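You operate a simulated robot arm through the tools that you are given. There is no shell and no other tool. Be economical: measure what you need, move in short steps, check, and stop when the job is done.

You are at the controls of a simulated robot arm. One attempt, no reset.

## Task
Wipe the blue cube light's top clean and charge it to 100%.
Fine: dock it in well B while the charger is off and leave it there; wipe with the felt of the teal block and put the block back; set the dial to FULL; switch off at the end; leave the other lights alone.
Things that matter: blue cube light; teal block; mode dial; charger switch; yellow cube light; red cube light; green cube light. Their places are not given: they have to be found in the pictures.

It is judged by the outcome, as a careful person would: the job done as asked, and still so three seconds after it is handed in. It fails if anything else is knocked over, pushed out of place, dropped, spilled or broken.

## Robot
A 7-joint arm with a two-finger parallel gripper, fixed in place. Base frame: the origin is at the foot of the arm, x ahead of it, y to its left, z up; the work surface is at about z = 0. Units: cm, degrees, N and s.
With the tool pointing down near the work surface it reaches from about 24 to 62 cm from the base axis. Its first joint turns from -66.0 to 66.0 degrees. Payload 2.6 kg.
The tool frame sits at the grasp point between the pads (the TCP): z along the fingers, y along the line on which they close. The tips reach 3 cm beyond it. Largest opening 9.4 cm; finger width 2.8, thickness 1; the body of the gripper, 5 by 9.6 cm, starts 5.5 cm behind the TCP.
Orientation is that of the tool frame in the base frame, as [roll, pitch, yaw] about the fixed x, y, z axes, in that order (R = Rz(yaw) Ry(pitch) Rx(roll)). With the fingers straight down and closing along the base's y, the tool's x points along the base's -x, its y along +y and its z along -z.

## Interface
- The arm moves only by the tool apply_moves. Its argument "series" is a list of rows, each an object of numbers (a shift or turn left out is 0, a gripper value left out holds the last): "dx", "dy", "dz": the shift along the base's x, y, z in cm; "rx", "ry", "rz": the turn, a rotation vector about the base's x, y, z in degrees. In form: [{"dx": .., "dy": .., "dz": .., "rx": .., "ry": .., "rz": ..}, ...]. A call has 1 to 12 rows; each row is the pose to reach, as a shift and turn from the pose commanded when the call began. "grip" is the finger opening in cm, from 0 to 9.4, set as the call begins (left out, the last holds). Each row takes 0.2 s and may step no farther than 5 cm and 8.6 degrees from the row before; otherwise, or with a gripper value out of range, the whole call is refused. Where a pose cannot be reached the arm comes as near as it can. A force on the tool above 40 N (or 10 N above the force at the start of the call, whichever is more), or a blocked arm, ends the call early, and 0.2 s more pass. The fingers move at their own pace (about 7.2 cm/s each) and stop on an object; they squeeze with about 31 N. The grip force told is the motor's: it shows also when the fingers shut on nothing. Time passes only in rows, and 0.2 s behind the last, so rows that repeat a pose let the fingers close. It gives the time, the measured TCP pose, the force on the tool (base axes), the opening and the grip force at its end, in the units of the frame above (readings bear some noise).
- Cameras (640 x 400 px; columns grow to the right, rows downward): "scene" is fixed at [1.68, 41.68, 56.62]; the picture's right is [-0.91, -0.41, 0.00], its down [-0.23, 0.53, -0.82] and it looks along [0.33, -0.75, -0.58] (base axes); focal length 330 px, centre (320, 200). "wrist" rides on the gripper at [-3.7, 0, -5.8] in the tool frame; the picture's right is [0.00, -1.00, 0.00], its down [0.97, 0.00, -0.24] and it looks along [0.24, 0.00, 0.97] (tool axes); focal length 218 px, centre (320, 200).
- camera(camera): a new picture of that camera. No time passes.
- point_at(camera, pixels): there is no depth. For up to 12 entries [column, row, z] of the newest picture of that camera ("zoom" is the newest enlarged one), the place [x, y] in the base frame at which the ray of that pixel passes the height z, good to about 0.2 cm. No time passes.
- zoom(camera, box): a new picture of the part [left, top, right, bottom] of that camera's present view, enlarged. No time passes.
- finish_job(): hands the job in; it is judged then, once.

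Work in short steps. Measure before you move; look again where a grasp or a placing could have gone wrong, and mend it. You have 80 turns and 54 pictures in all, those below and enlarged ones among them. Open the gripper and draw the arm clear of the work before you hand the job in, unless the task says otherwise; then end with one line.

The tools are called after "Emit:" by a JSON object that holds its "fn" and its "kwargs". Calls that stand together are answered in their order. apply_moves: Moves the arm, as the interface text tells. Its arguments: {"type":"object","properties":{"series":{"type":"array","items":{"type":"object","properties":{"dx":{"type":"number"},"dy":{"type":"number"},"dz":{"type":"number"},"rx":{"type":"number"},"ry":{"type":"number"},"rz":{"type":"number"}}}},"grip":{"type":"number"}},"required":["series"]} The other tools are called the same way: camera (camera) takes a picture; point_at (camera, pixels) gives the place at which the rays of pixels pass given heights; zoom (camera, box) takes an enlarged picture of a part of a camera's view; finish_job () hands the job in.

At the start:

```text
time: 0.0
position: [30.87, -32.22, 32.48]
orientation: [-180.0, 0.0, -180.0]
contact_force: [-0.1, -1.2, -0.5]
opening: 9.39
grasp_force: 0.0
```

scene: 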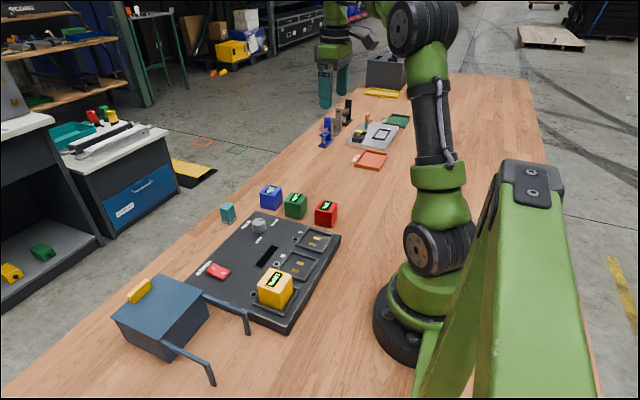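
wrist: 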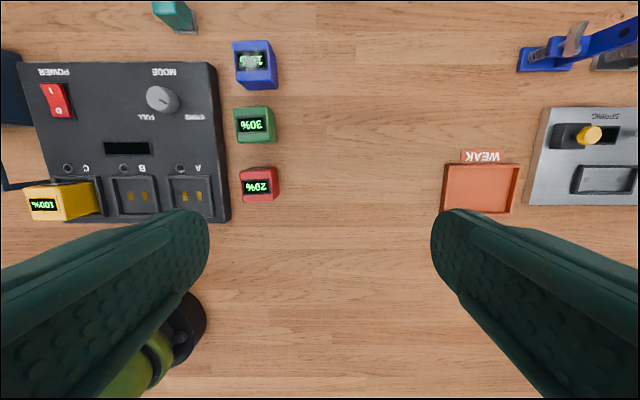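

The pictures show the charger board at left in the wrist view, with the lights to its right. I enlarge both views to read the details.

Emit:
{"fn": "zoom", "kwargs": {"camera": "scene", "box": [180, 170, 360, 330]}}

Emit:
{"fn": "zoom", "kwargs": {"camera": "wrist", "box": [0, 0, 300, 230]}}

```text
2.50 times, centred on (270, 250) of scene
```

zoom: 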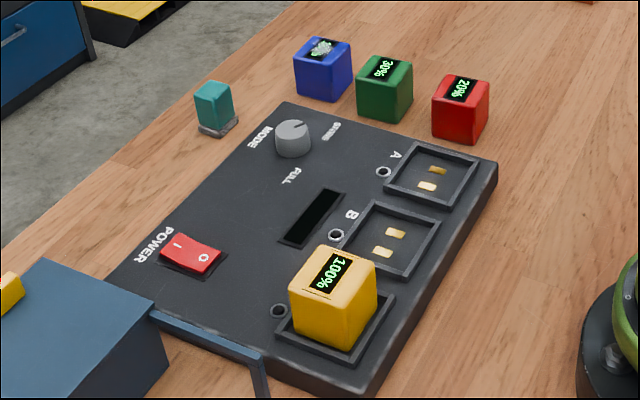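

```text
1.74 times, centred on (150, 115) of wrist
```

zoom: 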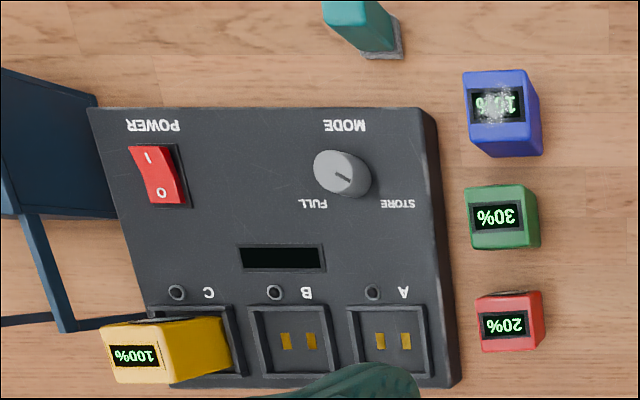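

I measure rough places of the objects from the enlarged wrist picture at guessed heights.

Emit:
{"fn": "point_at", "kwargs": {"camera": "zoom", "pixels": [[467, 72, 5], [525, 70, 5], [472, 129, 5], [542, 156, 0], [528, 124, 5], [385, 60, 0], [402, 57, 0], [335, 170, 4], [158, 175, 3], [290, 341, 2], [90, 108, 2], [460, 384, 0]]}}

Emit:
{"fn": "zoom", "kwargs": {"camera": "scene", "box": [210, 170, 290, 220]}}

```text
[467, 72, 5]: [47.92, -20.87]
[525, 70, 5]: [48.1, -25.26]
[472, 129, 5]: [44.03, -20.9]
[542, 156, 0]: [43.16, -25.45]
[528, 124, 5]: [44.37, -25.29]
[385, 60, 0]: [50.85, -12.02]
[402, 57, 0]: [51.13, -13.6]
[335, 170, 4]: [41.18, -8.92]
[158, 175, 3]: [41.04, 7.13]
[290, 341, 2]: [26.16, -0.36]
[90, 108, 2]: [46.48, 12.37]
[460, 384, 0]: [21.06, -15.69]
```

```text
8.00 times, centred on (250, 195) of scene
```

zoom: 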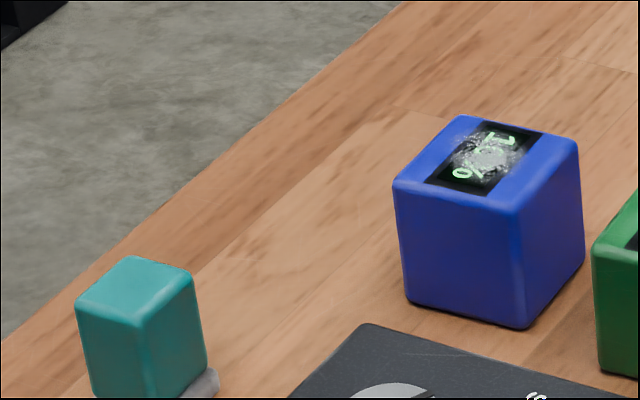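

The blue cube is near (46, -23.1), edge about 4.2 cm. I move above it at a safe height to measure it better.

Emit:
{"fn": "apply_moves", "kwargs": {"series": [{"dx": 4, "dy": 2.5, "dz": -1}, {"dx": 8, "dy": 5, "dz": -4}, {"dx": 12, "dy": 7.5, "dz": -8}, {"dx": 15, "dy": 9, "dz": -12}, {"dx": 15, "dy": 9, "dz": -14}, {"dx": 15, "dy": 9, "dz": -14}]}}

Emit:
{"fn": "camera", "kwargs": {"camera": "wrist"}}

```text
refused: row 2 steps farther than a row can; nothing moved
```

```text
48 pictures are left
```

wrist: 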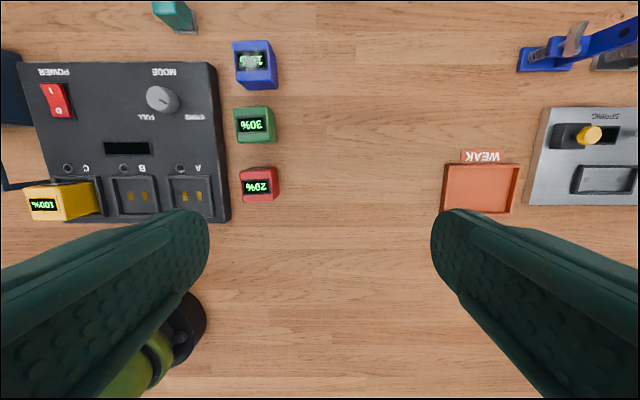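

The row steps were too long; I repeat with shorter ones.

Emit:
{"fn": "apply_moves", "kwargs": {"series": [{"dx": 3, "dy": 1.8, "dz": -2.5}, {"dx": 6, "dy": 3.6, "dz": -5}, {"dx": 9, "dy": 5.4, "dz": -7.5}, {"dx": 12, "dy": 7.2, "dz": -10}, {"dx": 15, "dy": 9, "dz": -12.5}, {"dx": 15, "dy": 9, "dz": -14}, {"dx": 15, "dy": 9, "dz": -14}]}}

Emit:
{"fn": "camera", "kwargs": {"camera": "wrist"}}

```text
time: 1.6
position: [45.88, -23.15, 18.54]
orientation: [180.0, 0.0, 179.9]
contact_force: [-0.4, -0.8, -0.3]
opening: 9.41
grasp_force: 0.1
```

```text
47 pictures are left
```

wrist: 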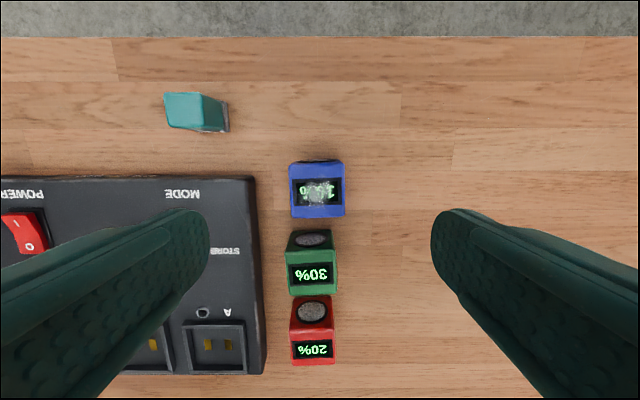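

The blue cube's top spans about (289,162) to (345,218); I measure its corners, and the teal block too.

Emit:
{"fn": "point_at", "kwargs": {"camera": "wrist", "pixels": [[289, 163, 4.3], [344, 161, 4.3], [346, 217, 4.3], [290, 218, 4.3], [318, 190, 4.3], [164, 93, 6], [200, 95, 6], [206, 131, 6], [168, 126, 6], [228, 103, 0], [229, 132, 0]]}}

Emit:
{"fn": "zoom", "kwargs": {"camera": "wrist", "box": [140, 60, 380, 240]}}

```text
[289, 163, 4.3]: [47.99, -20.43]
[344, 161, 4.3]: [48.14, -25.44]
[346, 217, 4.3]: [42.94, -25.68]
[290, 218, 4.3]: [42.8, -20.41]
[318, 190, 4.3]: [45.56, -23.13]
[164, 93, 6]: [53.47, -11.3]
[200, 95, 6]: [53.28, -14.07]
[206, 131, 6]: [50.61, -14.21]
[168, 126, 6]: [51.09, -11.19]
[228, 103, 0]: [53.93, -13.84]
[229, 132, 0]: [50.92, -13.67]
```

```text
2.22 times, centred on (260, 150) of wrist
```

zoom: 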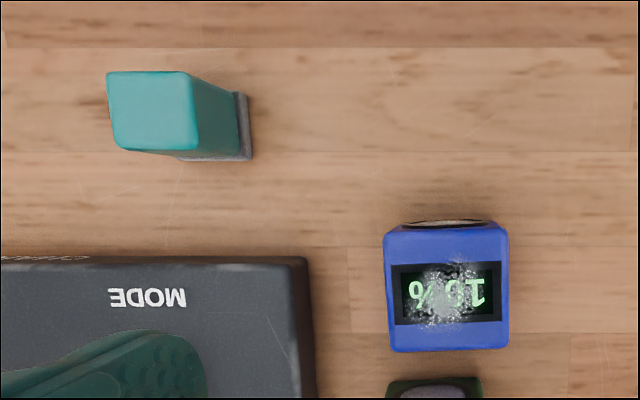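

The cube is about 4.8 cm wide, centred near (45.5, -23.05). I descend over it to TCP z 4.8 with the fingers open.

Emit:
{"fn": "apply_moves", "kwargs": {"series": [{"dx": -0.35, "dy": 0.1, "dz": -4.5}, {"dx": -0.35, "dy": 0.1, "dz": -9}, {"dx": -0.35, "dy": 0.1, "dz": -12}, {"dx": -0.35, "dy": 0.1, "dz": -13.7}, {"dx": -0.35, "dy": 0.1, "dz": -13.7}]}}

Emit:
{"fn": "camera", "kwargs": {"camera": "wrist"}}

```text
time: 2.8
position: [45.45, -23.01, 4.61]
orientation: [180.0, 0.1, 179.9]
contact_force: [-0.1, 1.2, -0.2]
opening: 9.38
grasp_force: 0.0
```

```text
45 pictures are left
```

wrist: 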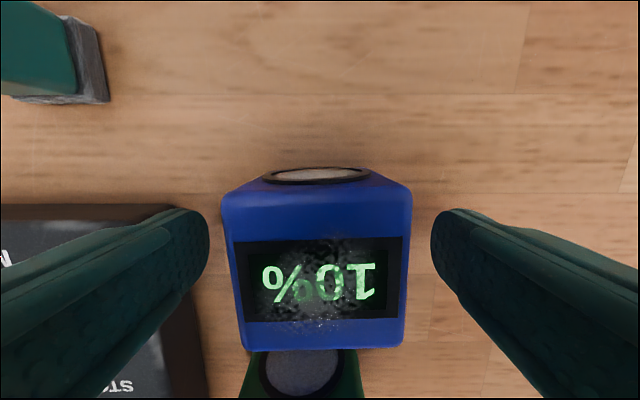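

The cube stands centred between the fingers at (315, 260). I close on it and lift.

Emit:
{"fn": "apply_moves", "kwargs": {"grip": 3, "series": [{}, {}, {}, {}]}}

Emit:
{"fn": "apply_moves", "kwargs": {"series": [{"dz": 3}, {"dz": 6.5}, {"dz": 10}, {"dz": 10}]}}

Emit:
{"fn": "camera", "kwargs": {"camera": "wrist"}}

```text
time: 3.8
position: [45.52, -23.03, 4.88]
orientation: [180.0, 0.0, 180.0]
contact_force: [-0.4, 0.2, 1.8]
opening: 5.38
grasp_force: 30.9
```

```text
time: 4.8
position: [45.55, -23.13, 14.86]
orientation: [-179.9, 0.0, -179.9]
contact_force: [0.7, -0.3, -2.2]
opening: 5.38
grasp_force: 30.9
```

```text
44 pictures are left
```

wrist: 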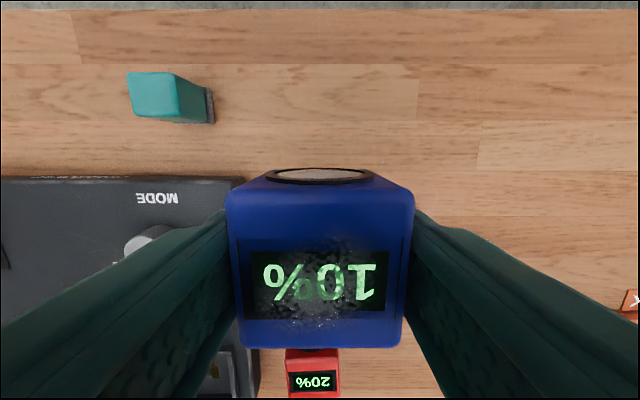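

The cube is held (opening 5.38). Now I look at the wells with the scene camera to place well B.

Emit:
{"fn": "zoom", "kwargs": {"camera": "scene", "box": [235, 210, 355, 330]}}

```text
3.33 times, centred on (295, 270) of scene
```

zoom: 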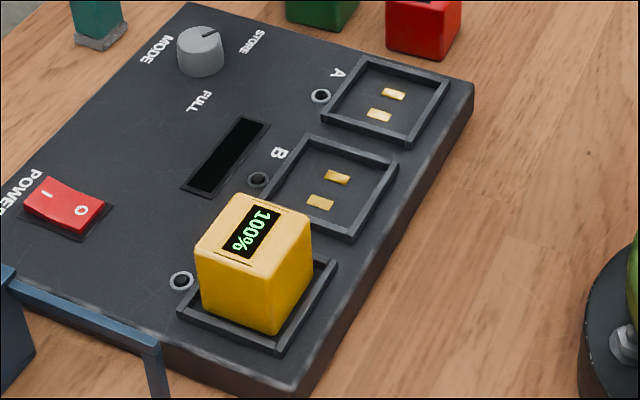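

I measure the rims of wells A and B and the board edge at several heights.

Emit:
{"fn": "point_at", "kwargs": {"camera": "zoom", "pixels": [[309, 135, 3], [398, 170, 3], [347, 240, 3], [262, 203, 3], [362, 55, 3], [449, 85, 3], [409, 147, 3], [320, 112, 3], [338, 177, 2.2], [320, 202, 2.2], [474, 82, 2.5], [470, 112, 0]]}}

```text
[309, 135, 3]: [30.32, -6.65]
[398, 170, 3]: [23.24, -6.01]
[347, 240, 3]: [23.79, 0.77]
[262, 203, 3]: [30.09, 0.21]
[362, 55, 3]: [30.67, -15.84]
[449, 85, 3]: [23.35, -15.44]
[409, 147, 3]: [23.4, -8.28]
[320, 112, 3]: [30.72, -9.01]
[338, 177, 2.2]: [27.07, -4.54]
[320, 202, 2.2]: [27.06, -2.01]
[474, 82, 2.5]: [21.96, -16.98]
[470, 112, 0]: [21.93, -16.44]
```

Combining both views puts well B's centre near (26.5, -2.2), floor z about 3.3. I move (cube held high) to a pose where the wrist camera sees well B to the side of the cube, to refine it.

Emit:
{"fn": "apply_moves", "kwargs": {"series": [{"dz": 4}, {"dx": -3, "dz": 6}, {"dx": -7, "dy": 1, "dz": 6}, {"dx": -11, "dy": 2, "dz": 6}, {"dx": -15, "dy": 3, "dz": 6}, {"dx": -18, "dy": 4, "dz": 6}, {"dx": -20, "dy": 5, "dz": 6}, {"dx": -20, "dy": 5, "dz": 6}]}}

Emit:
{"fn": "camera", "kwargs": {"camera": "wrist"}}

```text
time: 6.6
position: [25.42, -18.19, 20.79]
orientation: [180.0, 0.0, 179.9]
contact_force: [0.2, 1.1, -3.1]
opening: 5.41
grasp_force: 30.3
```

```text
42 pictures are left
```

wrist: 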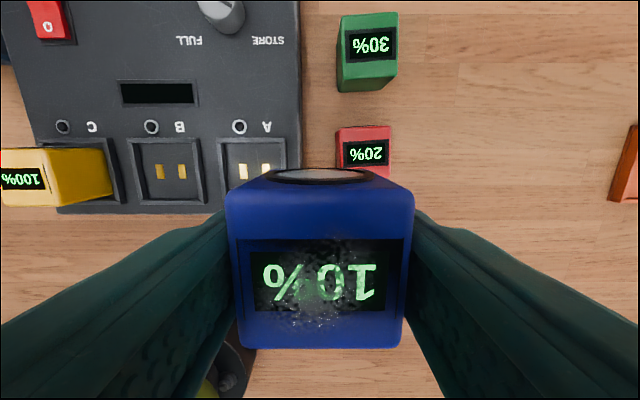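

Well B is now in clear view at about (170, 172). I enlarge it for accurate corners.

Emit:
{"fn": "zoom", "kwargs": {"camera": "wrist", "box": [110, 120, 238, 220]}}

```text
4.00 times, centred on (174, 170) of wrist
```

zoom: 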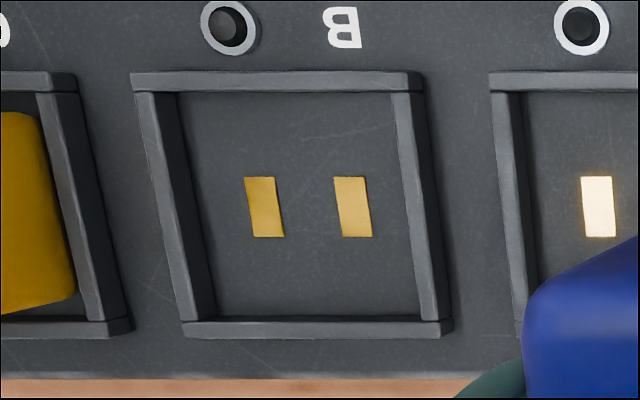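

I measure rim corners (z≈4) and contacts (z≈3.2) of well B.

Emit:
{"fn": "point_at", "kwargs": {"camera": "zoom", "pixels": [[131, 73, 4], [410, 72, 4], [182, 322, 4], [440, 320, 4], [160, 92, 4], [390, 92, 4], [195, 318, 4], [421, 318, 4], [264, 207, 3.2], [353, 207, 3.2], [308, 207, 3.7]]}}

Emit:
{"fn": "zoom", "kwargs": {"camera": "scene", "box": [275, 235, 355, 285]}}

```text
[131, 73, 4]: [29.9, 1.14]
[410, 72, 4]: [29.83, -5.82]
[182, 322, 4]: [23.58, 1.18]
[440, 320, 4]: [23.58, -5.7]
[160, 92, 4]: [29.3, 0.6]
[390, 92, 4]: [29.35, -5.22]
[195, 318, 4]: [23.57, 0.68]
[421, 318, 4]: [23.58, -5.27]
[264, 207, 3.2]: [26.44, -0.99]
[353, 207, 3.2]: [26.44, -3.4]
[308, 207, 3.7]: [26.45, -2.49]
```

```text
8.00 times, centred on (315, 260) of scene
```

zoom: 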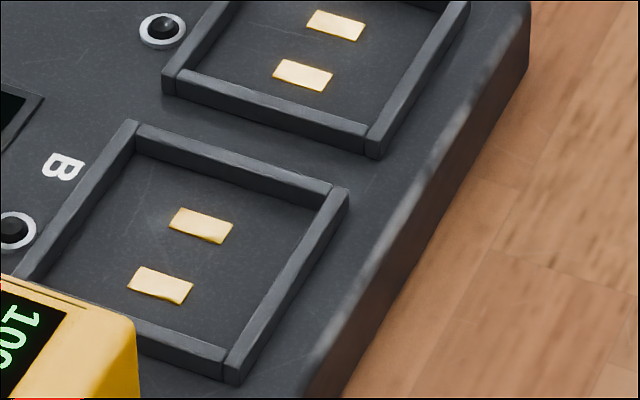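

I cross-check the same features from the scene camera.

Emit:
{"fn": "point_at", "kwargs": {"camera": "zoom", "pixels": [[201, 225, 3.2], [160, 285, 3.2], [135, 121, 4], [349, 188, 4], [235, 381, 4], [201, 225, 2.8], [160, 285, 2.8]]}}

```text
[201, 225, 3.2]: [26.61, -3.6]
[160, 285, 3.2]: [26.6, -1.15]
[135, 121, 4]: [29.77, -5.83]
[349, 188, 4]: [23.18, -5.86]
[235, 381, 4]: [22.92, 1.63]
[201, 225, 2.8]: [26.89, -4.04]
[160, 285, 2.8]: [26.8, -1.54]
```

Both views agree: well B centre ≈ (26.5, -2.28), rim top z≈4.0, floor ≈3.3. I carry the cube over it and lower until it hovers about 2 cm above the rim.

Emit:
{"fn": "apply_moves", "kwargs": {"series": [{"dx": 0.5, "dy": 4}, {"dx": 1.03, "dy": 8}, {"dx": 1.03, "dy": 12}, {"dx": 1.03, "dy": 15.82}, {"dx": 1.03, "dy": 15.82, "dz": -4}, {"dx": 1.03, "dy": 15.82, "dz": -8}, {"dx": 1.03, "dy": 15.82, "dz": -10}, {"dx": 1.03, "dy": 15.82, "dz": -10}]}}

Emit:
{"fn": "zoom", "kwargs": {"camera": "scene", "box": [235, 210, 355, 330]}}

Emit:
{"fn": "camera", "kwargs": {"camera": "wrist"}}

```text
time: 8.4
position: [26.54, -2.32, 10.75]
orientation: [-180.0, 0.0, 179.9]
contact_force: [-0.4, 0.6, -2.7]
opening: 5.44
grasp_force: 30.9
```

```text
3.33 times, centred on (295, 270) of scene
```

zoom: 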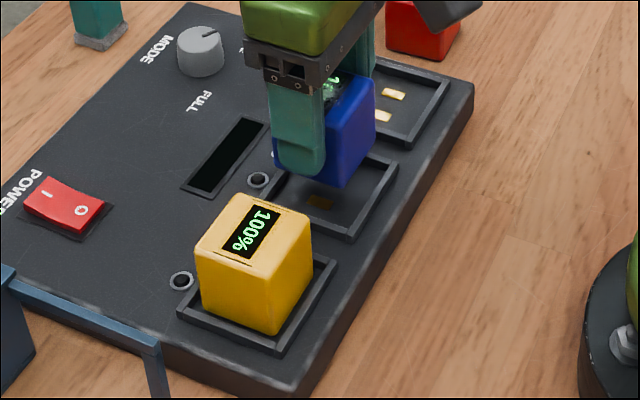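

```text
38 pictures are left
```

wrist: 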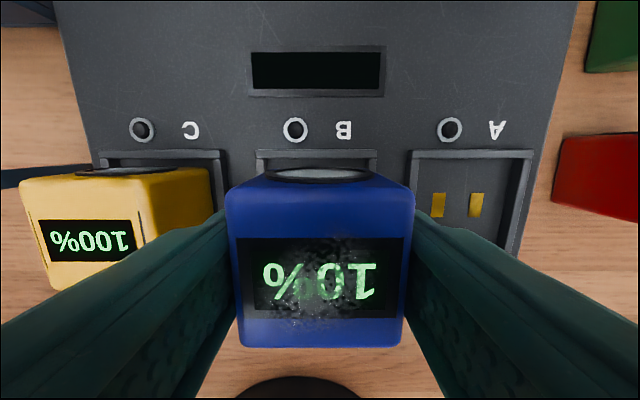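

The cube hovers right over well B, and the yellow one stays about 3 cm clear of the finger. I lower it in small steps to the floor.

Emit:
{"fn": "apply_moves", "kwargs": {"series": [{"dz": -1}, {"dz": -1.6}, {"dz": -2}, {"dz": -2.3}, {"dz": -2.5}, {"dz": -2.5}]}}

Emit:
{"fn": "zoom", "kwargs": {"camera": "scene", "box": [235, 210, 355, 330]}}

```text
time: 9.8
position: [26.54, -2.25, 8.23]
orientation: [180.0, 0.1, 179.9]
contact_force: [-0.5, -0.3, -2.0]
opening: 5.42
grasp_force: 30.5
```

```text
3.33 times, centred on (295, 270) of scene
```

zoom: 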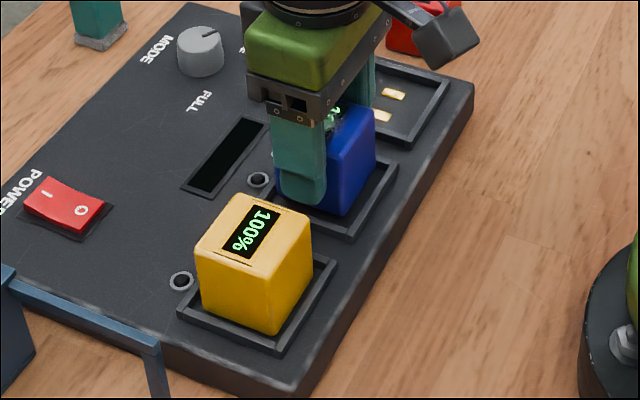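

No contact yet (force still just the cube's weight). I lower a little further.

Emit:
{"fn": "apply_moves", "kwargs": {"series": [{"dz": -0.15}, {"dz": -0.3}, {"dz": -0.3}]}}

```text
time: 10.6
position: [26.58, -2.32, 8.03]
orientation: [179.9, 0.0, -180.0]
contact_force: [-0.2, 0.6, -1.9]
opening: 5.41
grasp_force: 31.2
```

Emit:
{"fn": "apply_moves", "kwargs": {"series": [{"dz": -0.15}, {"dz": -0.3}, {"dz": -0.3}]}}

```text
time: 11.4
position: [26.63, -2.22, 7.6]
orientation: [179.9, 0.1, 179.9]
contact_force: [-7.4, 0.8, 23.0]
opening: 5.39
grasp_force: 30.8
```

Contact is felt at TCP z≈7.7 (23 N up, -7 N in x). I look whether it sits on the floor or a rim.

Emit:
{"fn": "zoom", "kwargs": {"camera": "scene", "box": [275, 235, 355, 285]}}

Emit:
{"fn": "camera", "kwargs": {"camera": "wrist"}}

```text
8.00 times, centred on (315, 260) of scene
```

zoom: 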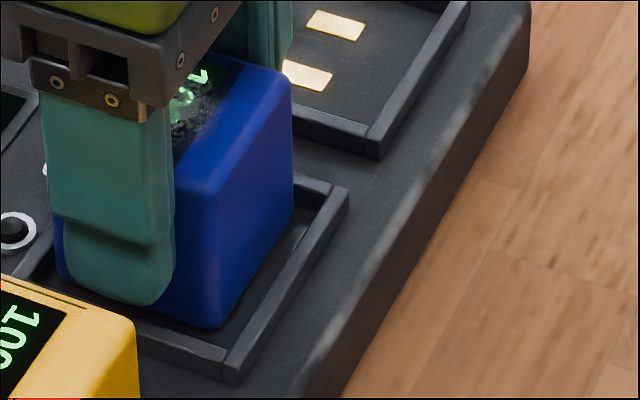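

```text
35 pictures are left
```

wrist: 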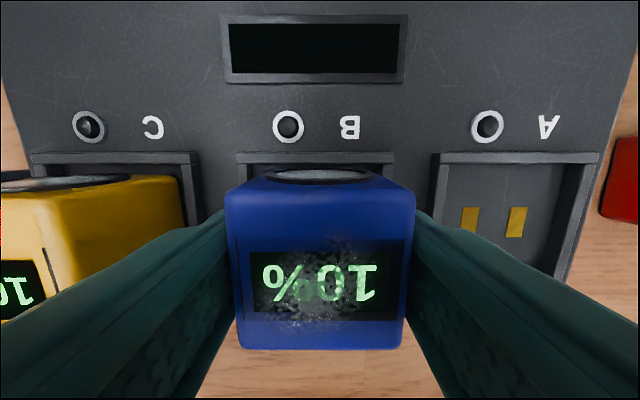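

The cube's lower corner (215, 328) lies inside the rim, so it is on the floor. I release gently, rise and look.

Emit:
{"fn": "apply_moves", "kwargs": {"grip": 7.4, "series": [{}, {}, {"dz": 0.5}]}}

Emit:
{"fn": "apply_moves", "kwargs": {"series": [{"dz": 4}, {"dz": 8}, {"dz": 10}, {"dz": 10}]}}

Emit:
{"fn": "zoom", "kwargs": {"camera": "scene", "box": [235, 210, 355, 330]}}

Emit:
{"fn": "camera", "kwargs": {"camera": "wrist"}}

```text
time: 12.2
position: [26.55, -2.3, 8.15]
orientation: [180.0, 0.0, 180.0]
contact_force: [-0.5, -0.1, 0.2]
opening: 7.41
grasp_force: 0.1
```

```text
time: 13.2
position: [26.48, -2.18, 18.25]
orientation: [180.0, -0.1, 179.9]
contact_force: [0.5, 0.5, -0.6]
opening: 7.41
grasp_force: 0.0
```

```text
3.33 times, centred on (295, 270) of scene
```

zoom: 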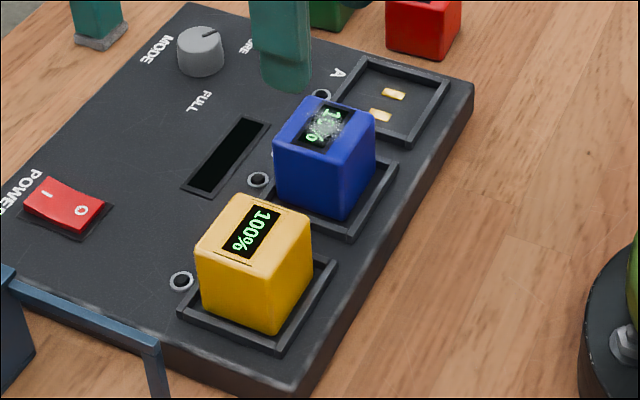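

```text
33 pictures are left
```

wrist: 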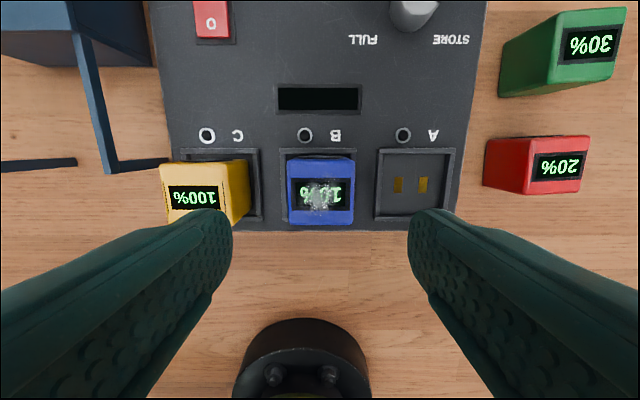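

The blue cube sits in well B like the yellow one in C. I zoom to check it is level and measure its top.

Emit:
{"fn": "zoom", "kwargs": {"camera": "wrist", "box": [260, 130, 388, 230]}}

Emit:
{"fn": "point_at", "kwargs": {"camera": "wrist", "pixels": [[288, 158, 7.8], [354, 158, 7.8], [354, 224, 7.8], [289, 225, 7.8], [318, 193, 7.8], [414, 10, 5], [212, 22, 4]]}}

```text
4.00 times, centred on (324, 180) of wrist
```

zoom: 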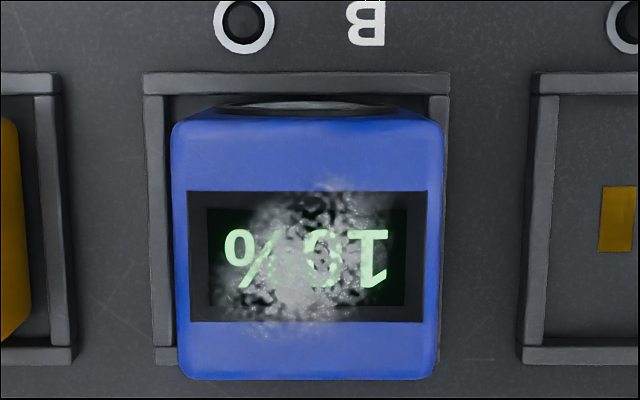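

```text
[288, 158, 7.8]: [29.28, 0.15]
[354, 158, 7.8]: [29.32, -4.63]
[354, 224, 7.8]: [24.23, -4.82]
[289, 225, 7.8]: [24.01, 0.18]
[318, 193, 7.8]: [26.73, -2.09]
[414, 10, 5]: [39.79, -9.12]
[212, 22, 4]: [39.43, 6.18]
```

The light is level in the well, dust around its display centre (≈26.5, -2.3). Next I go above the teal block near (52.3, -12.2).

Emit:
{"fn": "apply_moves", "kwargs": {"series": [{"dx": 4, "dy": -1.5}, {"dx": 8, "dy": -3}, {"dx": 12, "dy": -4.5}, {"dx": 16, "dy": -6}, {"dx": 20, "dy": -7.5}, {"dx": 24, "dy": -9}, {"dx": 25.75, "dy": -9.9}, {"dx": 25.75, "dy": -9.9, "dz": -3}, {"dx": 25.75, "dy": -9.9, "dz": -3}]}}

Emit:
{"fn": "camera", "kwargs": {"camera": "wrist"}}

```text
time: 15.2
position: [52.28, -12.24, 15.1]
orientation: [-180.0, 0.0, 179.9]
contact_force: [0.2, -0.6, 0.7]
opening: 7.42
grasp_force: 0.0
```

```text
31 pictures are left
```

wrist: 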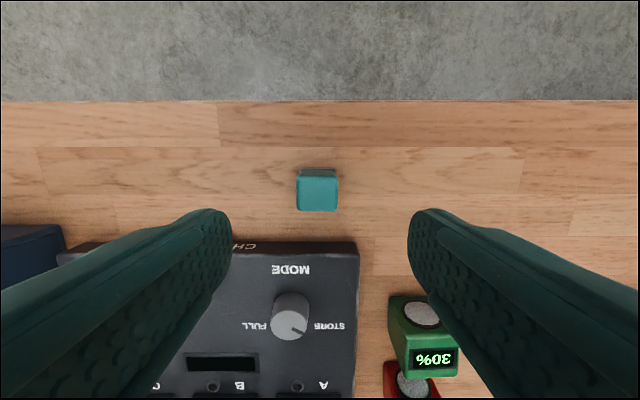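

Emit:
{"fn": "zoom", "kwargs": {"camera": "wrist", "box": [240, 150, 368, 250]}}

Emit:
{"fn": "point_at", "kwargs": {"camera": "wrist", "pixels": [[297, 177, 5], [337, 177, 5], [338, 210, 5], [297, 211, 5], [302, 169, 0.3], [336, 169, 0.3]]}}

```text
4.00 times, centred on (304, 200) of wrist
```

zoom: 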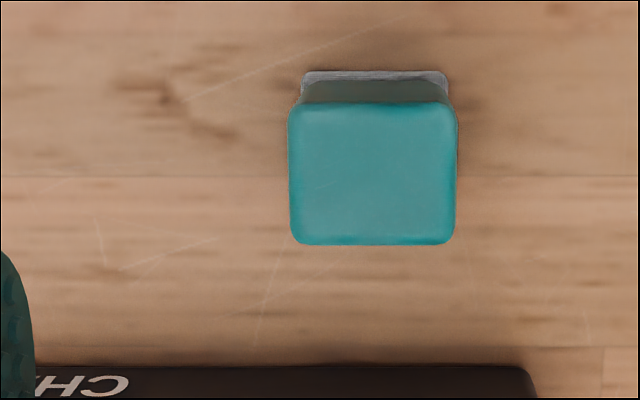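

```text
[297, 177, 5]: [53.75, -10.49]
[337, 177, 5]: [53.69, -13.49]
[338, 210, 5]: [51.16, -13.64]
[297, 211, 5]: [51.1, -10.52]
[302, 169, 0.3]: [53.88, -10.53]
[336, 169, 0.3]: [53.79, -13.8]
```

The block is centred near (52.4, -12.05), about 5 cm high, with felt at its foot. I descend to z≈4.5 and grip.

Emit:
{"fn": "apply_moves", "kwargs": {"series": [{"dx": 0.1, "dy": 0.15, "dz": -4.5}, {"dx": 0.1, "dy": 0.15, "dz": -8}, {"dx": 0.1, "dy": 0.15, "dz": -10.65}, {"dx": 0.1, "dy": 0.15, "dz": -10.65}]}}

Emit:
{"fn": "apply_moves", "kwargs": {"grip": 1.5, "series": [{}, {}, {}, {}]}}

Emit:
{"fn": "camera", "kwargs": {"camera": "wrist"}}

```text
time: 16.2
position: [52.32, -12.1, 4.45]
orientation: [180.0, -0.1, 180.0]
contact_force: [0.5, 0.9, -0.4]
opening: 7.41
grasp_force: 0.0
```

```text
time: 17.2
position: [52.26, -12.09, 4.46]
orientation: [180.0, 0.0, -180.0]
contact_force: [-0.2, 0.5, -0.7]
opening: 3.53
grasp_force: 31.1
```

```text
29 pictures are left
```

wrist: 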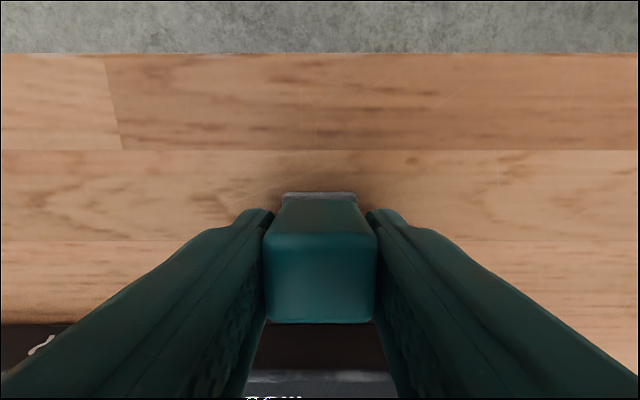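

Held at 3.53 cm. I lift the block and carry it over the blue light, felt about 5 cm above it.

Emit:
{"fn": "apply_moves", "kwargs": {"series": [{"dz": 4.5}, {"dz": 9}, {"dz": 13}, {"dx": -4, "dy": 1.5, "dz": 13}, {"dx": -8, "dy": 3, "dz": 13}, {"dx": -12, "dy": 4.5, "dz": 13}, {"dx": -16, "dy": 6, "dz": 13}, {"dx": -20, "dy": 7.5, "dz": 13}, {"dx": -24, "dy": 9, "dz": 13}, {"dx": -25.9, "dy": 9.75, "dz": 13}, {"dx": -25.9, "dy": 9.75, "dz": 10.5}, {"dx": -25.9, "dy": 9.75, "dz": 10.5}]}}

Emit:
{"fn": "zoom", "kwargs": {"camera": "scene", "box": [235, 190, 355, 310]}}

```text
time: 19.8
position: [26.39, -2.35, 15.04]
orientation: [180.0, 0.1, -180.0]
contact_force: [-0.1, -0.3, -0.3]
opening: 3.55
grasp_force: 31.0
```

```text
3.33 times, centred on (295, 250) of scene
```

zoom: 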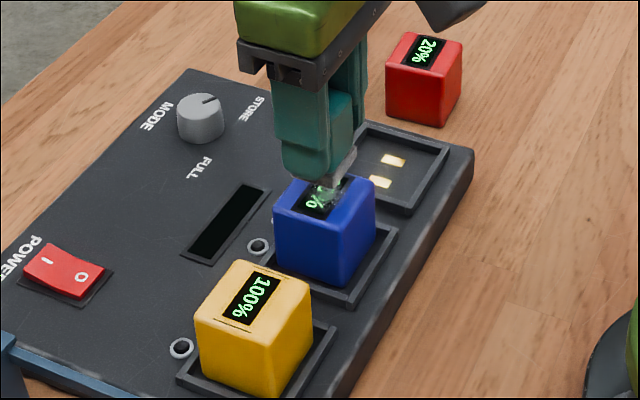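

The felt hovers above the light's top at (330, 185). I lower until it touches.

Emit:
{"fn": "apply_moves", "kwargs": {"series": [{"dz": -1}, {"dz": -1.6}, {"dz": -2}, {"dz": -2.2}, {"dz": -2.2}]}}

```text
time: 21.0
position: [26.43, -2.1, 12.86]
orientation: [180.0, 0.0, 180.0]
contact_force: [-3.3, 0.8, 11.3]
opening: 3.56
grasp_force: 31.3
```

The felt presses on the top with about 11 N. I stroke it back and forth over the dusty area.

Emit:
{"fn": "apply_moves", "kwargs": {"series": [{"dy": 0.7}, {"dy": 1.3}, {"dx": 0.7, "dy": 1.3}, {"dx": 0.7}, {"dx": 0.7, "dy": -1.3}, {"dy": -1.3}, {}, {"dy": 1.3}, {"dx": -0.8, "dy": 1.3}, {"dx": -0.8}, {"dx": -0.8, "dy": -1.3}, {}]}}

Emit:
{"fn": "apply_moves", "kwargs": {"series": [{"dy": 0.7}, {"dy": 1.3}, {"dx": 0.7, "dy": 1.3}, {"dx": 0.7}, {"dx": 0.7, "dy": -1.3}, {"dy": -1.3}, {}, {"dy": 1.3}, {"dx": -0.8, "dy": 1.3}, {"dx": -0.8}, {"dx": -0.8, "dy": -1.3}, {}]}}

Emit:
{"fn": "apply_moves", "kwargs": {"series": [{"dz": 1.5}, {"dx": 4, "dz": 3.5}, {"dx": 8, "dz": 4.5}, {"dx": 8, "dz": 4.5}]}}

Emit:
{"fn": "zoom", "kwargs": {"camera": "scene", "box": [275, 215, 355, 265]}}

```text
time: 23.6
position: [26.57, -2.29, 12.88]
orientation: [-179.9, -0.1, -179.9]
contact_force: [-1.4, -2.8, 10.0]
opening: 3.53
grasp_force: 31.4
```

```text
time: 26.2
position: [26.39, -2.29, 12.82]
orientation: [180.0, 0.1, -180.0]
contact_force: [-0.2, -0.4, 2.0]
opening: 3.51
grasp_force: 31.1
```

```text
time: 27.2
position: [34.45, -2.31, 17.42]
orientation: [179.9, 0.0, 179.9]
contact_force: [0.6, -0.9, -0.5]
opening: 3.55
grasp_force: 31.1
```

```text
8.00 times, centred on (315, 240) of scene
```

zoom: 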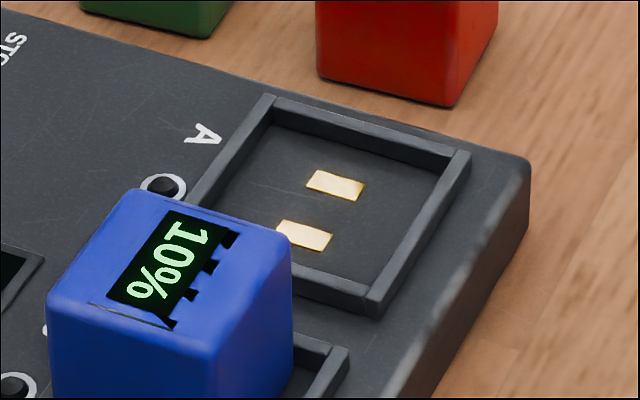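

The dust seems gone, "10%" is clear. I check from the wrist camera as well.

Emit:
{"fn": "camera", "kwargs": {"camera": "wrist"}}

```text
26 pictures are left
```

wrist: 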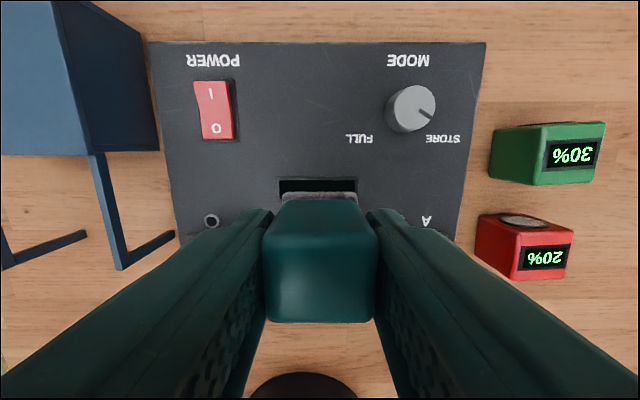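

The block hides the light there, so I take a closer scene zoom before putting the block away; I also measure dial and switch from this view.

Emit:
{"fn": "zoom", "kwargs": {"camera": "scene", "box": [278, 235, 318, 260]}}

Emit:
{"fn": "zoom", "kwargs": {"camera": "wrist", "box": [180, 40, 480, 240]}}

Emit:
{"fn": "point_at", "kwargs": {"camera": "wrist", "pixels": [[410, 108, 5.5], [435, 110, 5.5], [410, 108, 4.5], [441, 138, 3.3], [359, 138, 3.3], [212, 93, 4], [216, 128, 4], [233, 83, 3.3], [237, 139, 3.3]]}}

```text
16.00 times, centred on (298, 248) of scene
```

zoom: 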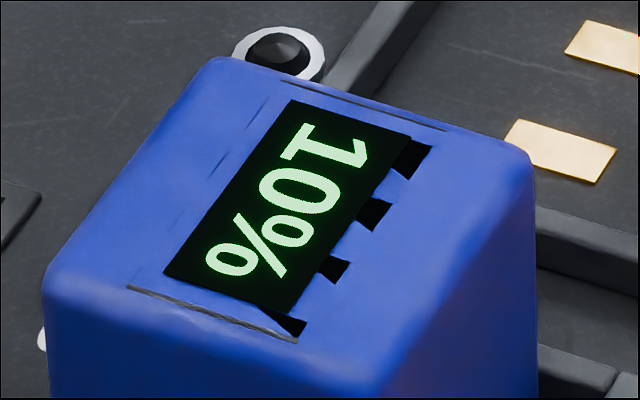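

```text
2.00 times, centred on (330, 140) of wrist
```

zoom: 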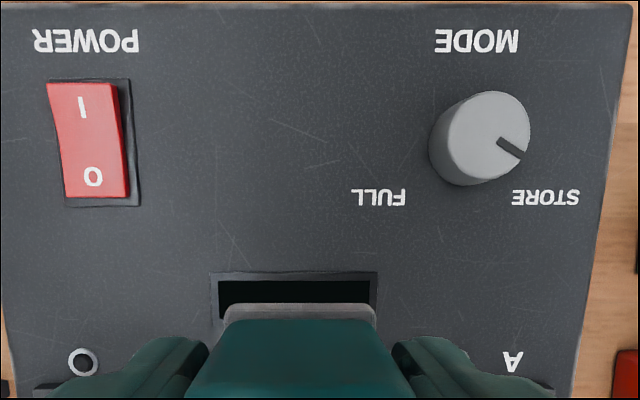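

```text
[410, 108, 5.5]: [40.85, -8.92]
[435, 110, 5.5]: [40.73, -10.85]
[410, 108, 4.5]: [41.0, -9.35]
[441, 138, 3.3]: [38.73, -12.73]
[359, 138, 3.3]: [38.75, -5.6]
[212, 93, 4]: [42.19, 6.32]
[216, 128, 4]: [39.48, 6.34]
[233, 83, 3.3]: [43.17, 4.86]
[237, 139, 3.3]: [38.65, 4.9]
```

The top is clean, "10%" fully readable. Now I carry the block back to its spot (52.40, -12.05).

Emit:
{"fn": "apply_moves", "kwargs": {"series": [{"dx": 4, "dy": -2}, {"dx": 8, "dy": -4}, {"dx": 12, "dy": -6}, {"dx": 16, "dy": -8.5}, {"dx": 17.9, "dy": -9.75}, {"dx": 17.9, "dy": -9.75, "dz": -4.5}, {"dx": 17.9, "dy": -9.75, "dz": -9}, {"dx": 17.9, "dy": -9.75, "dz": -11.5}, {"dx": 17.9, "dy": -9.75, "dz": -12.5}, {"dx": 17.9, "dy": -9.75, "dz": -12.75}, {"dx": 17.9, "dy": -9.75, "dz": -12.75}]}}

```text
time: 29.6
position: [52.34, -12.01, 4.52]
orientation: [-179.9, 0.0, 180.0]
contact_force: [0.4, -0.2, -0.2]
opening: 3.57
grasp_force: 30.9
```

Almost touching; I lower a hair more to set it on the table.

Emit:
{"fn": "apply_moves", "kwargs": {"series": [{"dz": -0.07}, {"dz": -0.14}, {"dz": -0.14}]}}

```text
time: 30.4
position: [52.34, -12.13, 4.48]
orientation: [180.0, 0.0, -179.9]
contact_force: [-0.2, 0.2, -0.7]
opening: 3.55
grasp_force: 30.9
```

Emit:
{"fn": "apply_moves", "kwargs": {"series": [{"dz": -0.1}, {"dz": -0.2}, {"dz": -0.2}]}}

```text
time: 31.2
position: [52.43, -12.03, 4.4]
orientation: [-180.0, 0.0, 179.9]
contact_force: [-6.7, 0.3, 17.7]
opening: 3.57
grasp_force: 31.2
```

The felt now rests on the table (17.7 N). I release and rise, then look.

Emit:
{"fn": "apply_moves", "kwargs": {"grip": 6.5, "series": [{}, {}, {}, {"dz": 4}, {"dz": 8.5}, {"dz": 11.5}, {"dz": 11.5}]}}

Emit:
{"fn": "camera", "kwargs": {"camera": "wrist"}}

```text
time: 32.8
position: [52.5, -11.91, 15.81]
orientation: [180.0, 0.0, 179.9]
contact_force: [0.3, 0.6, -0.1]
opening: 6.5
grasp_force: 0.0
```

```text
23 pictures are left
```

wrist: 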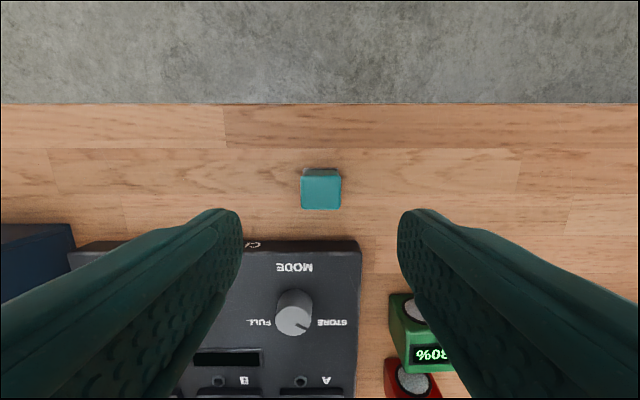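

The block is upright at (321,189), in its old place. I move over the dial, near (41, -9.2).

Emit:
{"fn": "apply_moves", "kwargs": {"series": [{"dx": -4, "dy": 1}, {"dx": -8, "dy": 2}, {"dx": -11.4, "dy": 2.85}, {"dx": -11.4, "dy": 2.85, "dz": 0.3}]}}

Emit:
{"fn": "zoom", "kwargs": {"camera": "wrist", "box": [240, 140, 400, 240]}}

Emit:
{"fn": "zoom", "kwargs": {"camera": "scene", "box": [225, 200, 305, 250]}}

```text
time: 33.8
position: [40.92, -9.14, 16.02]
orientation: [179.9, -0.1, 180.0]
contact_force: [0.8, -0.1, -1.0]
opening: 6.5
grasp_force: 0.0
```

```text
4.00 times, centred on (320, 190) of wrist
```

zoom: 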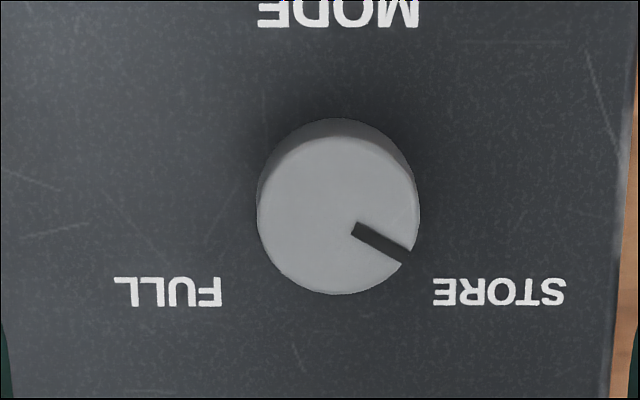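

```text
8.00 times, centred on (265, 225) of scene
```

zoom: 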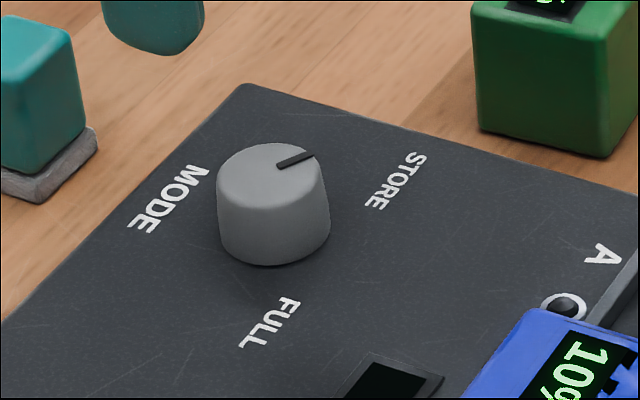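

The pointer stands at 4 o'clock (STORE), FULL at 8 o'clock: a turn of about 120° clockwise seen from above. I measure the dial's centre from both views.

Emit:
{"fn": "point_at", "kwargs": {"camera": "zoom", "pixels": [[270, 175, 6], [270, 175, 5.5], [270, 175, 5], [274, 225, 3.1]]}}

Emit:
{"fn": "point_at", "kwargs": {"camera": "wrist", "pixels": [[324.5, 194, 6], [324.5, 194, 5.5], [324.5, 194, 5], [304.3, 194, 5.5], [344.5, 194, 5.5]]}}

```text
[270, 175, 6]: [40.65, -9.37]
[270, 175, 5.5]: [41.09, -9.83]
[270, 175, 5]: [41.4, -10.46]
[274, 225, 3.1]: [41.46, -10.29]
```

```text
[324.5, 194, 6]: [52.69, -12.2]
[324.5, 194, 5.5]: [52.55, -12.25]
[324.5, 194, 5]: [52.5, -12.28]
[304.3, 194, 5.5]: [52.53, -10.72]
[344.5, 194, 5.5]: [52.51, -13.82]
```

Dial centre ≈ (41.0, -9.45), top z≈5.7, about 3.1 cm wide. I turn the gripper +60° above it first, so the whole turn can be done in one grip.

Emit:
{"fn": "apply_moves", "kwargs": {"series": [{"rz": 7.5}, {"rz": 15}, {"rz": 22.5}, {"rz": 30}, {"rz": 37.5}, {"rz": 45}, {"rz": 52.5}, {"dy": -0.25, "rz": 60}, {"dy": -0.25, "rz": 60, "dz": -4}, {"dy": -0.25, "rz": 60, "dz": -6}, {"dy": -0.25, "rz": 60, "dz": -6}]}}

Emit:
{"fn": "camera", "kwargs": {"camera": "wrist"}}

```text
time: 36.2
position: [40.89, -9.34, 9.97]
orientation: [-180.0, 0.0, -120.0]
contact_force: [0.0, 0.8, -0.2]
opening: 6.51
grasp_force: 0.0
```

```text
20 pictures are left
```

wrist: 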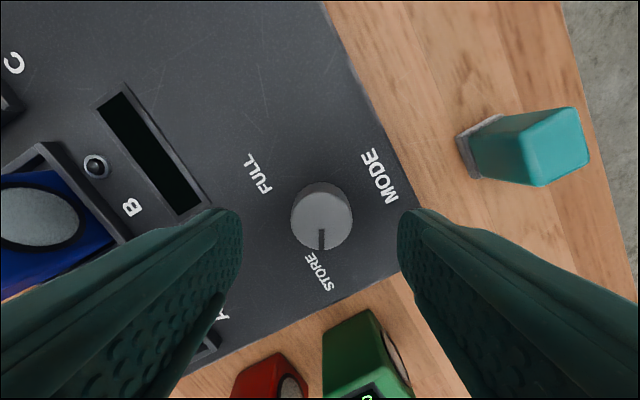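

Yaw +60° was reached; the dial top is at (321, 219) between the fingers. I check its centre.

Emit:
{"fn": "point_at", "kwargs": {"camera": "wrist", "pixels": [[321, 220, 5.7], [291, 218, 5.7], [352, 218, 5.7]]}}

```text
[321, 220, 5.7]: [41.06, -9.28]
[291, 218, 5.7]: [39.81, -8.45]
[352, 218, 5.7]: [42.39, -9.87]
```

Centred within 0.2 cm. I descend so the tips end about 0.5 cm above the board and close on the dial.

Emit:
{"fn": "apply_moves", "kwargs": {"series": [{"dy": 0.12, "dz": -1.5}, {"dy": 0.12, "dz": -2.8}, {"dy": 0.12, "dz": -3.2}, {"dy": 0.12, "dz": -3.2}]}}

Emit:
{"fn": "apply_moves", "kwargs": {"grip": 2, "series": [{}, {}, {}, {}]}}

```text
time: 37.2
position: [41.06, -9.34, 6.84]
orientation: [-180.0, 0.2, -120.0]
contact_force: [-0.9, 0.2, 0.1]
opening: 6.5
grasp_force: 0.1
```

```text
time: 38.2
position: [41.11, -9.38, 7.01]
orientation: [-179.7, 0.1, -120.1]
contact_force: [13.2, -4.7, -9.0]
opening: 3.26
grasp_force: 44.5
```

Gripped at 3.26; a sideways 13 N shows a slight off-centre, so I shift 0.1 cm along it while starting the turn (-60° first).

Emit:
{"fn": "apply_moves", "kwargs": {"series": [{"dx": 0.1, "dy": -0.05}, {"dx": 0.1, "dy": -0.05, "rz": -7.5}, {"dx": 0.1, "dy": -0.05, "rz": -15}, {"dx": 0.1, "dy": -0.05, "rz": -22.5}, {"dx": 0.1, "dy": -0.05, "rz": -30}, {"dx": 0.1, "dy": -0.05, "rz": -37.5}, {"dx": 0.1, "dy": -0.05, "rz": -45}, {"dx": 0.1, "dy": -0.05, "rz": -52.5}, {"dx": 0.1, "dy": -0.05, "rz": -60}]}}

Emit:
{"fn": "camera", "kwargs": {"camera": "wrist"}}

```text
time: 40.2
position: [41.14, -9.44, 6.92]
orientation: [-179.7, 0.2, 179.8]
contact_force: [12.6, -17.2, 3.6]
opening: 3.27
grasp_force: 45.3
```

```text
19 pictures are left
```

wrist: 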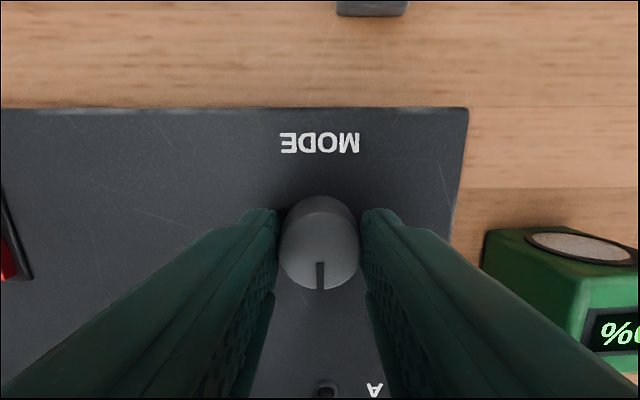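

The dial turned with the gripper and points to 6 o'clock. I relieve the side force a little (dy -0.15) and turn the other 60°.

Emit:
{"fn": "apply_moves", "kwargs": {"series": [{"dx": 0.05, "dy": -0.12}, {"dx": 0.05, "dy": -0.15, "rz": -7.5}, {"dx": 0.05, "dy": -0.15, "rz": -15}, {"dx": 0.05, "dy": -0.15, "rz": -22.5}, {"dx": 0.05, "dy": -0.15, "rz": -30}, {"dx": 0.05, "dy": -0.15, "rz": -37.5}, {"dx": 0.05, "dy": -0.15, "rz": -45}, {"dx": 0.05, "dy": -0.15, "rz": -52.5}, {"dx": 0.05, "dy": -0.15, "rz": -60}, {"dx": 0.05, "dy": -0.15, "rz": -60}]}}

Emit:
{"fn": "camera", "kwargs": {"camera": "wrist"}}

```text
time: 42.4
position: [40.99, -9.62, 6.93]
orientation: [-179.8, 0.1, 119.9]
contact_force: [-10.5, -14.8, 34.6]
opening: 3.24
grasp_force: 45.2
```

```text
18 pictures are left
```

wrist: 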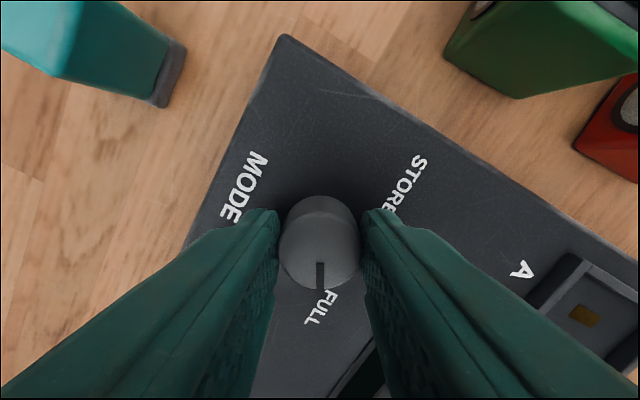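

The pointer now aims at FULL. I open and rise clear, then turn the gripper back to straight.

Emit:
{"fn": "apply_moves", "kwargs": {"grip": 6.5, "series": [{}, {}, {"dz": 0.5}, {"dz": 4}, {"dz": 7}, {"dz": 9}, {"dz": 9}]}}

Emit:
{"fn": "apply_moves", "kwargs": {"series": [{"rz": 7.5}, {"rz": 15}, {"rz": 22.5}, {"rz": 30}, {"rz": 37.5}, {"rz": 45}, {"rz": 52.5}, {"rz": 60}, {"rz": 60}]}}

Emit:
{"fn": "camera", "kwargs": {"camera": "wrist"}}

```text
time: 44.0
position: [41.15, -9.41, 15.95]
orientation: [-180.0, 0.0, 119.9]
contact_force: [0.0, 0.7, -0.1]
opening: 6.51
grasp_force: 0.2
```

```text
time: 46.0
position: [41.13, -9.42, 15.9]
orientation: [180.0, 0.0, -179.9]
contact_force: [-0.5, -0.4, 0.4]
opening: 6.52
grasp_force: 0.2
```

```text
17 pictures are left
```

wrist: 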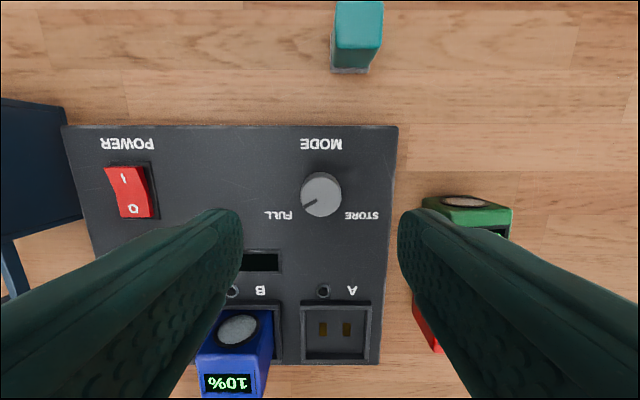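

The dial points to FULL. Next the rocker switch near (41, 6.3): I close the fingers and approach to look at it.

Emit:
{"fn": "apply_moves", "kwargs": {"grip": 0, "series": [{"dy": 4}, {"dy": 8}, {"dx": -2, "dy": 12}, {"dx": -3, "dy": 15.8}, {"dx": -3, "dy": 15.8, "dz": -3}, {"dx": -3, "dy": 15.8, "dz": -3}]}}

Emit:
{"fn": "camera", "kwargs": {"camera": "wrist"}}

Emit:
{"fn": "zoom", "kwargs": {"camera": "scene", "box": [190, 230, 270, 280]}}

```text
time: 47.4
position: [38.11, 6.24, 12.78]
orientation: [-179.9, 0.0, 179.8]
contact_force: [0.3, 0.0, 0.5]
opening: 0.0
grasp_force: 31.4
```

```text
16 pictures are left
```

wrist: 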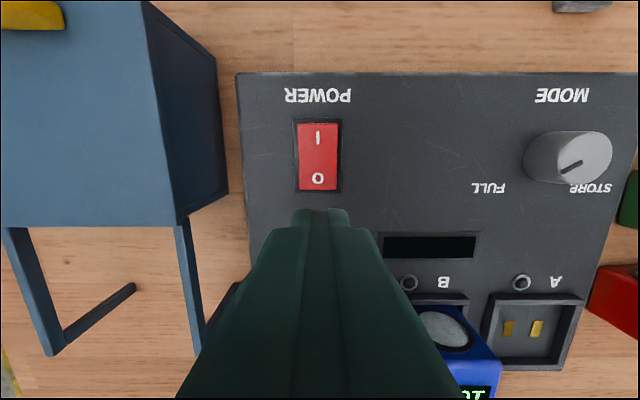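

```text
8.00 times, centred on (230, 255) of scene
```

zoom: 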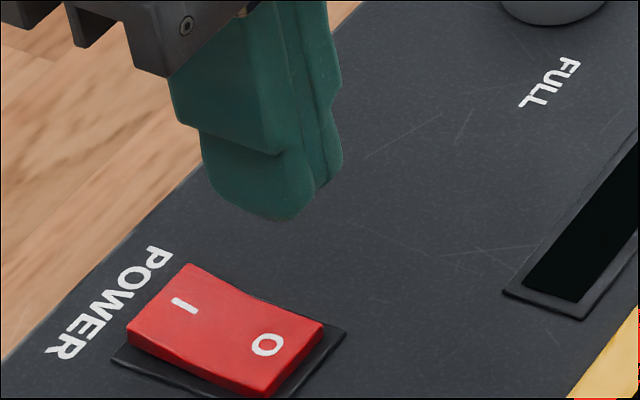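

I measure the switch halves and the nearby blue-grey box for clearance.

Emit:
{"fn": "point_at", "kwargs": {"camera": "wrist", "pixels": [[228, 193, 0], [217, 55, 0], [177, 225, 6], [177, 225, 10], [145, 5, 10], [317, 138, 4], [318, 178, 4], [317, 124, 4], [318, 191, 4], [298, 155, 4], [337, 155, 4], [175, 230, 8]]}}

```text
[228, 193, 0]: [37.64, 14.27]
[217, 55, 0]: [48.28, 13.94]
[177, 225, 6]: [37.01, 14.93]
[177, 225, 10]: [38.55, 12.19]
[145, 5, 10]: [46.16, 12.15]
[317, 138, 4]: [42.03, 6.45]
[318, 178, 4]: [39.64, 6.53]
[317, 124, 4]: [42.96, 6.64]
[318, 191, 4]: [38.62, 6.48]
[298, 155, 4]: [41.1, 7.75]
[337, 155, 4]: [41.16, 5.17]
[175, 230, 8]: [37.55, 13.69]
```

The box face (y≈14) is clear of the gripper. I place the closed tips over the "I" half (42.1, 6.4) and press down gradually.

Emit:
{"fn": "apply_moves", "kwargs": {"series": [{"dx": 3.95, "dy": 0.15}, {"dx": 3.95, "dy": 0.15, "dz": -3}, {"dx": 3.95, "dy": 0.15, "dz": -4.6}, {"dx": 3.95, "dy": 0.15, "dz": -5}, {"dx": 3.95, "dy": 0.15, "dz": -5.3}]}}

Emit:
{"fn": "zoom", "kwargs": {"camera": "scene", "box": [190, 220, 350, 320]}}

```text
time: 48.6
position: [42.08, 6.4, 7.51]
orientation: [-180.0, 0.0, 179.9]
contact_force: [0.1, 0.7, 1.0]
opening: 0.01
grasp_force: 30.9
```

```text
4.00 times, centred on (270, 270) of scene
```

zoom: 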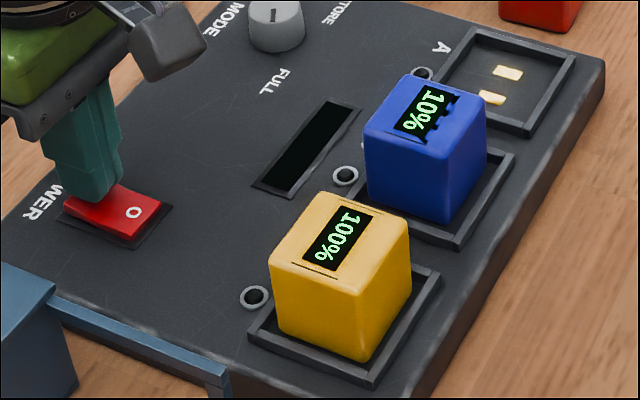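

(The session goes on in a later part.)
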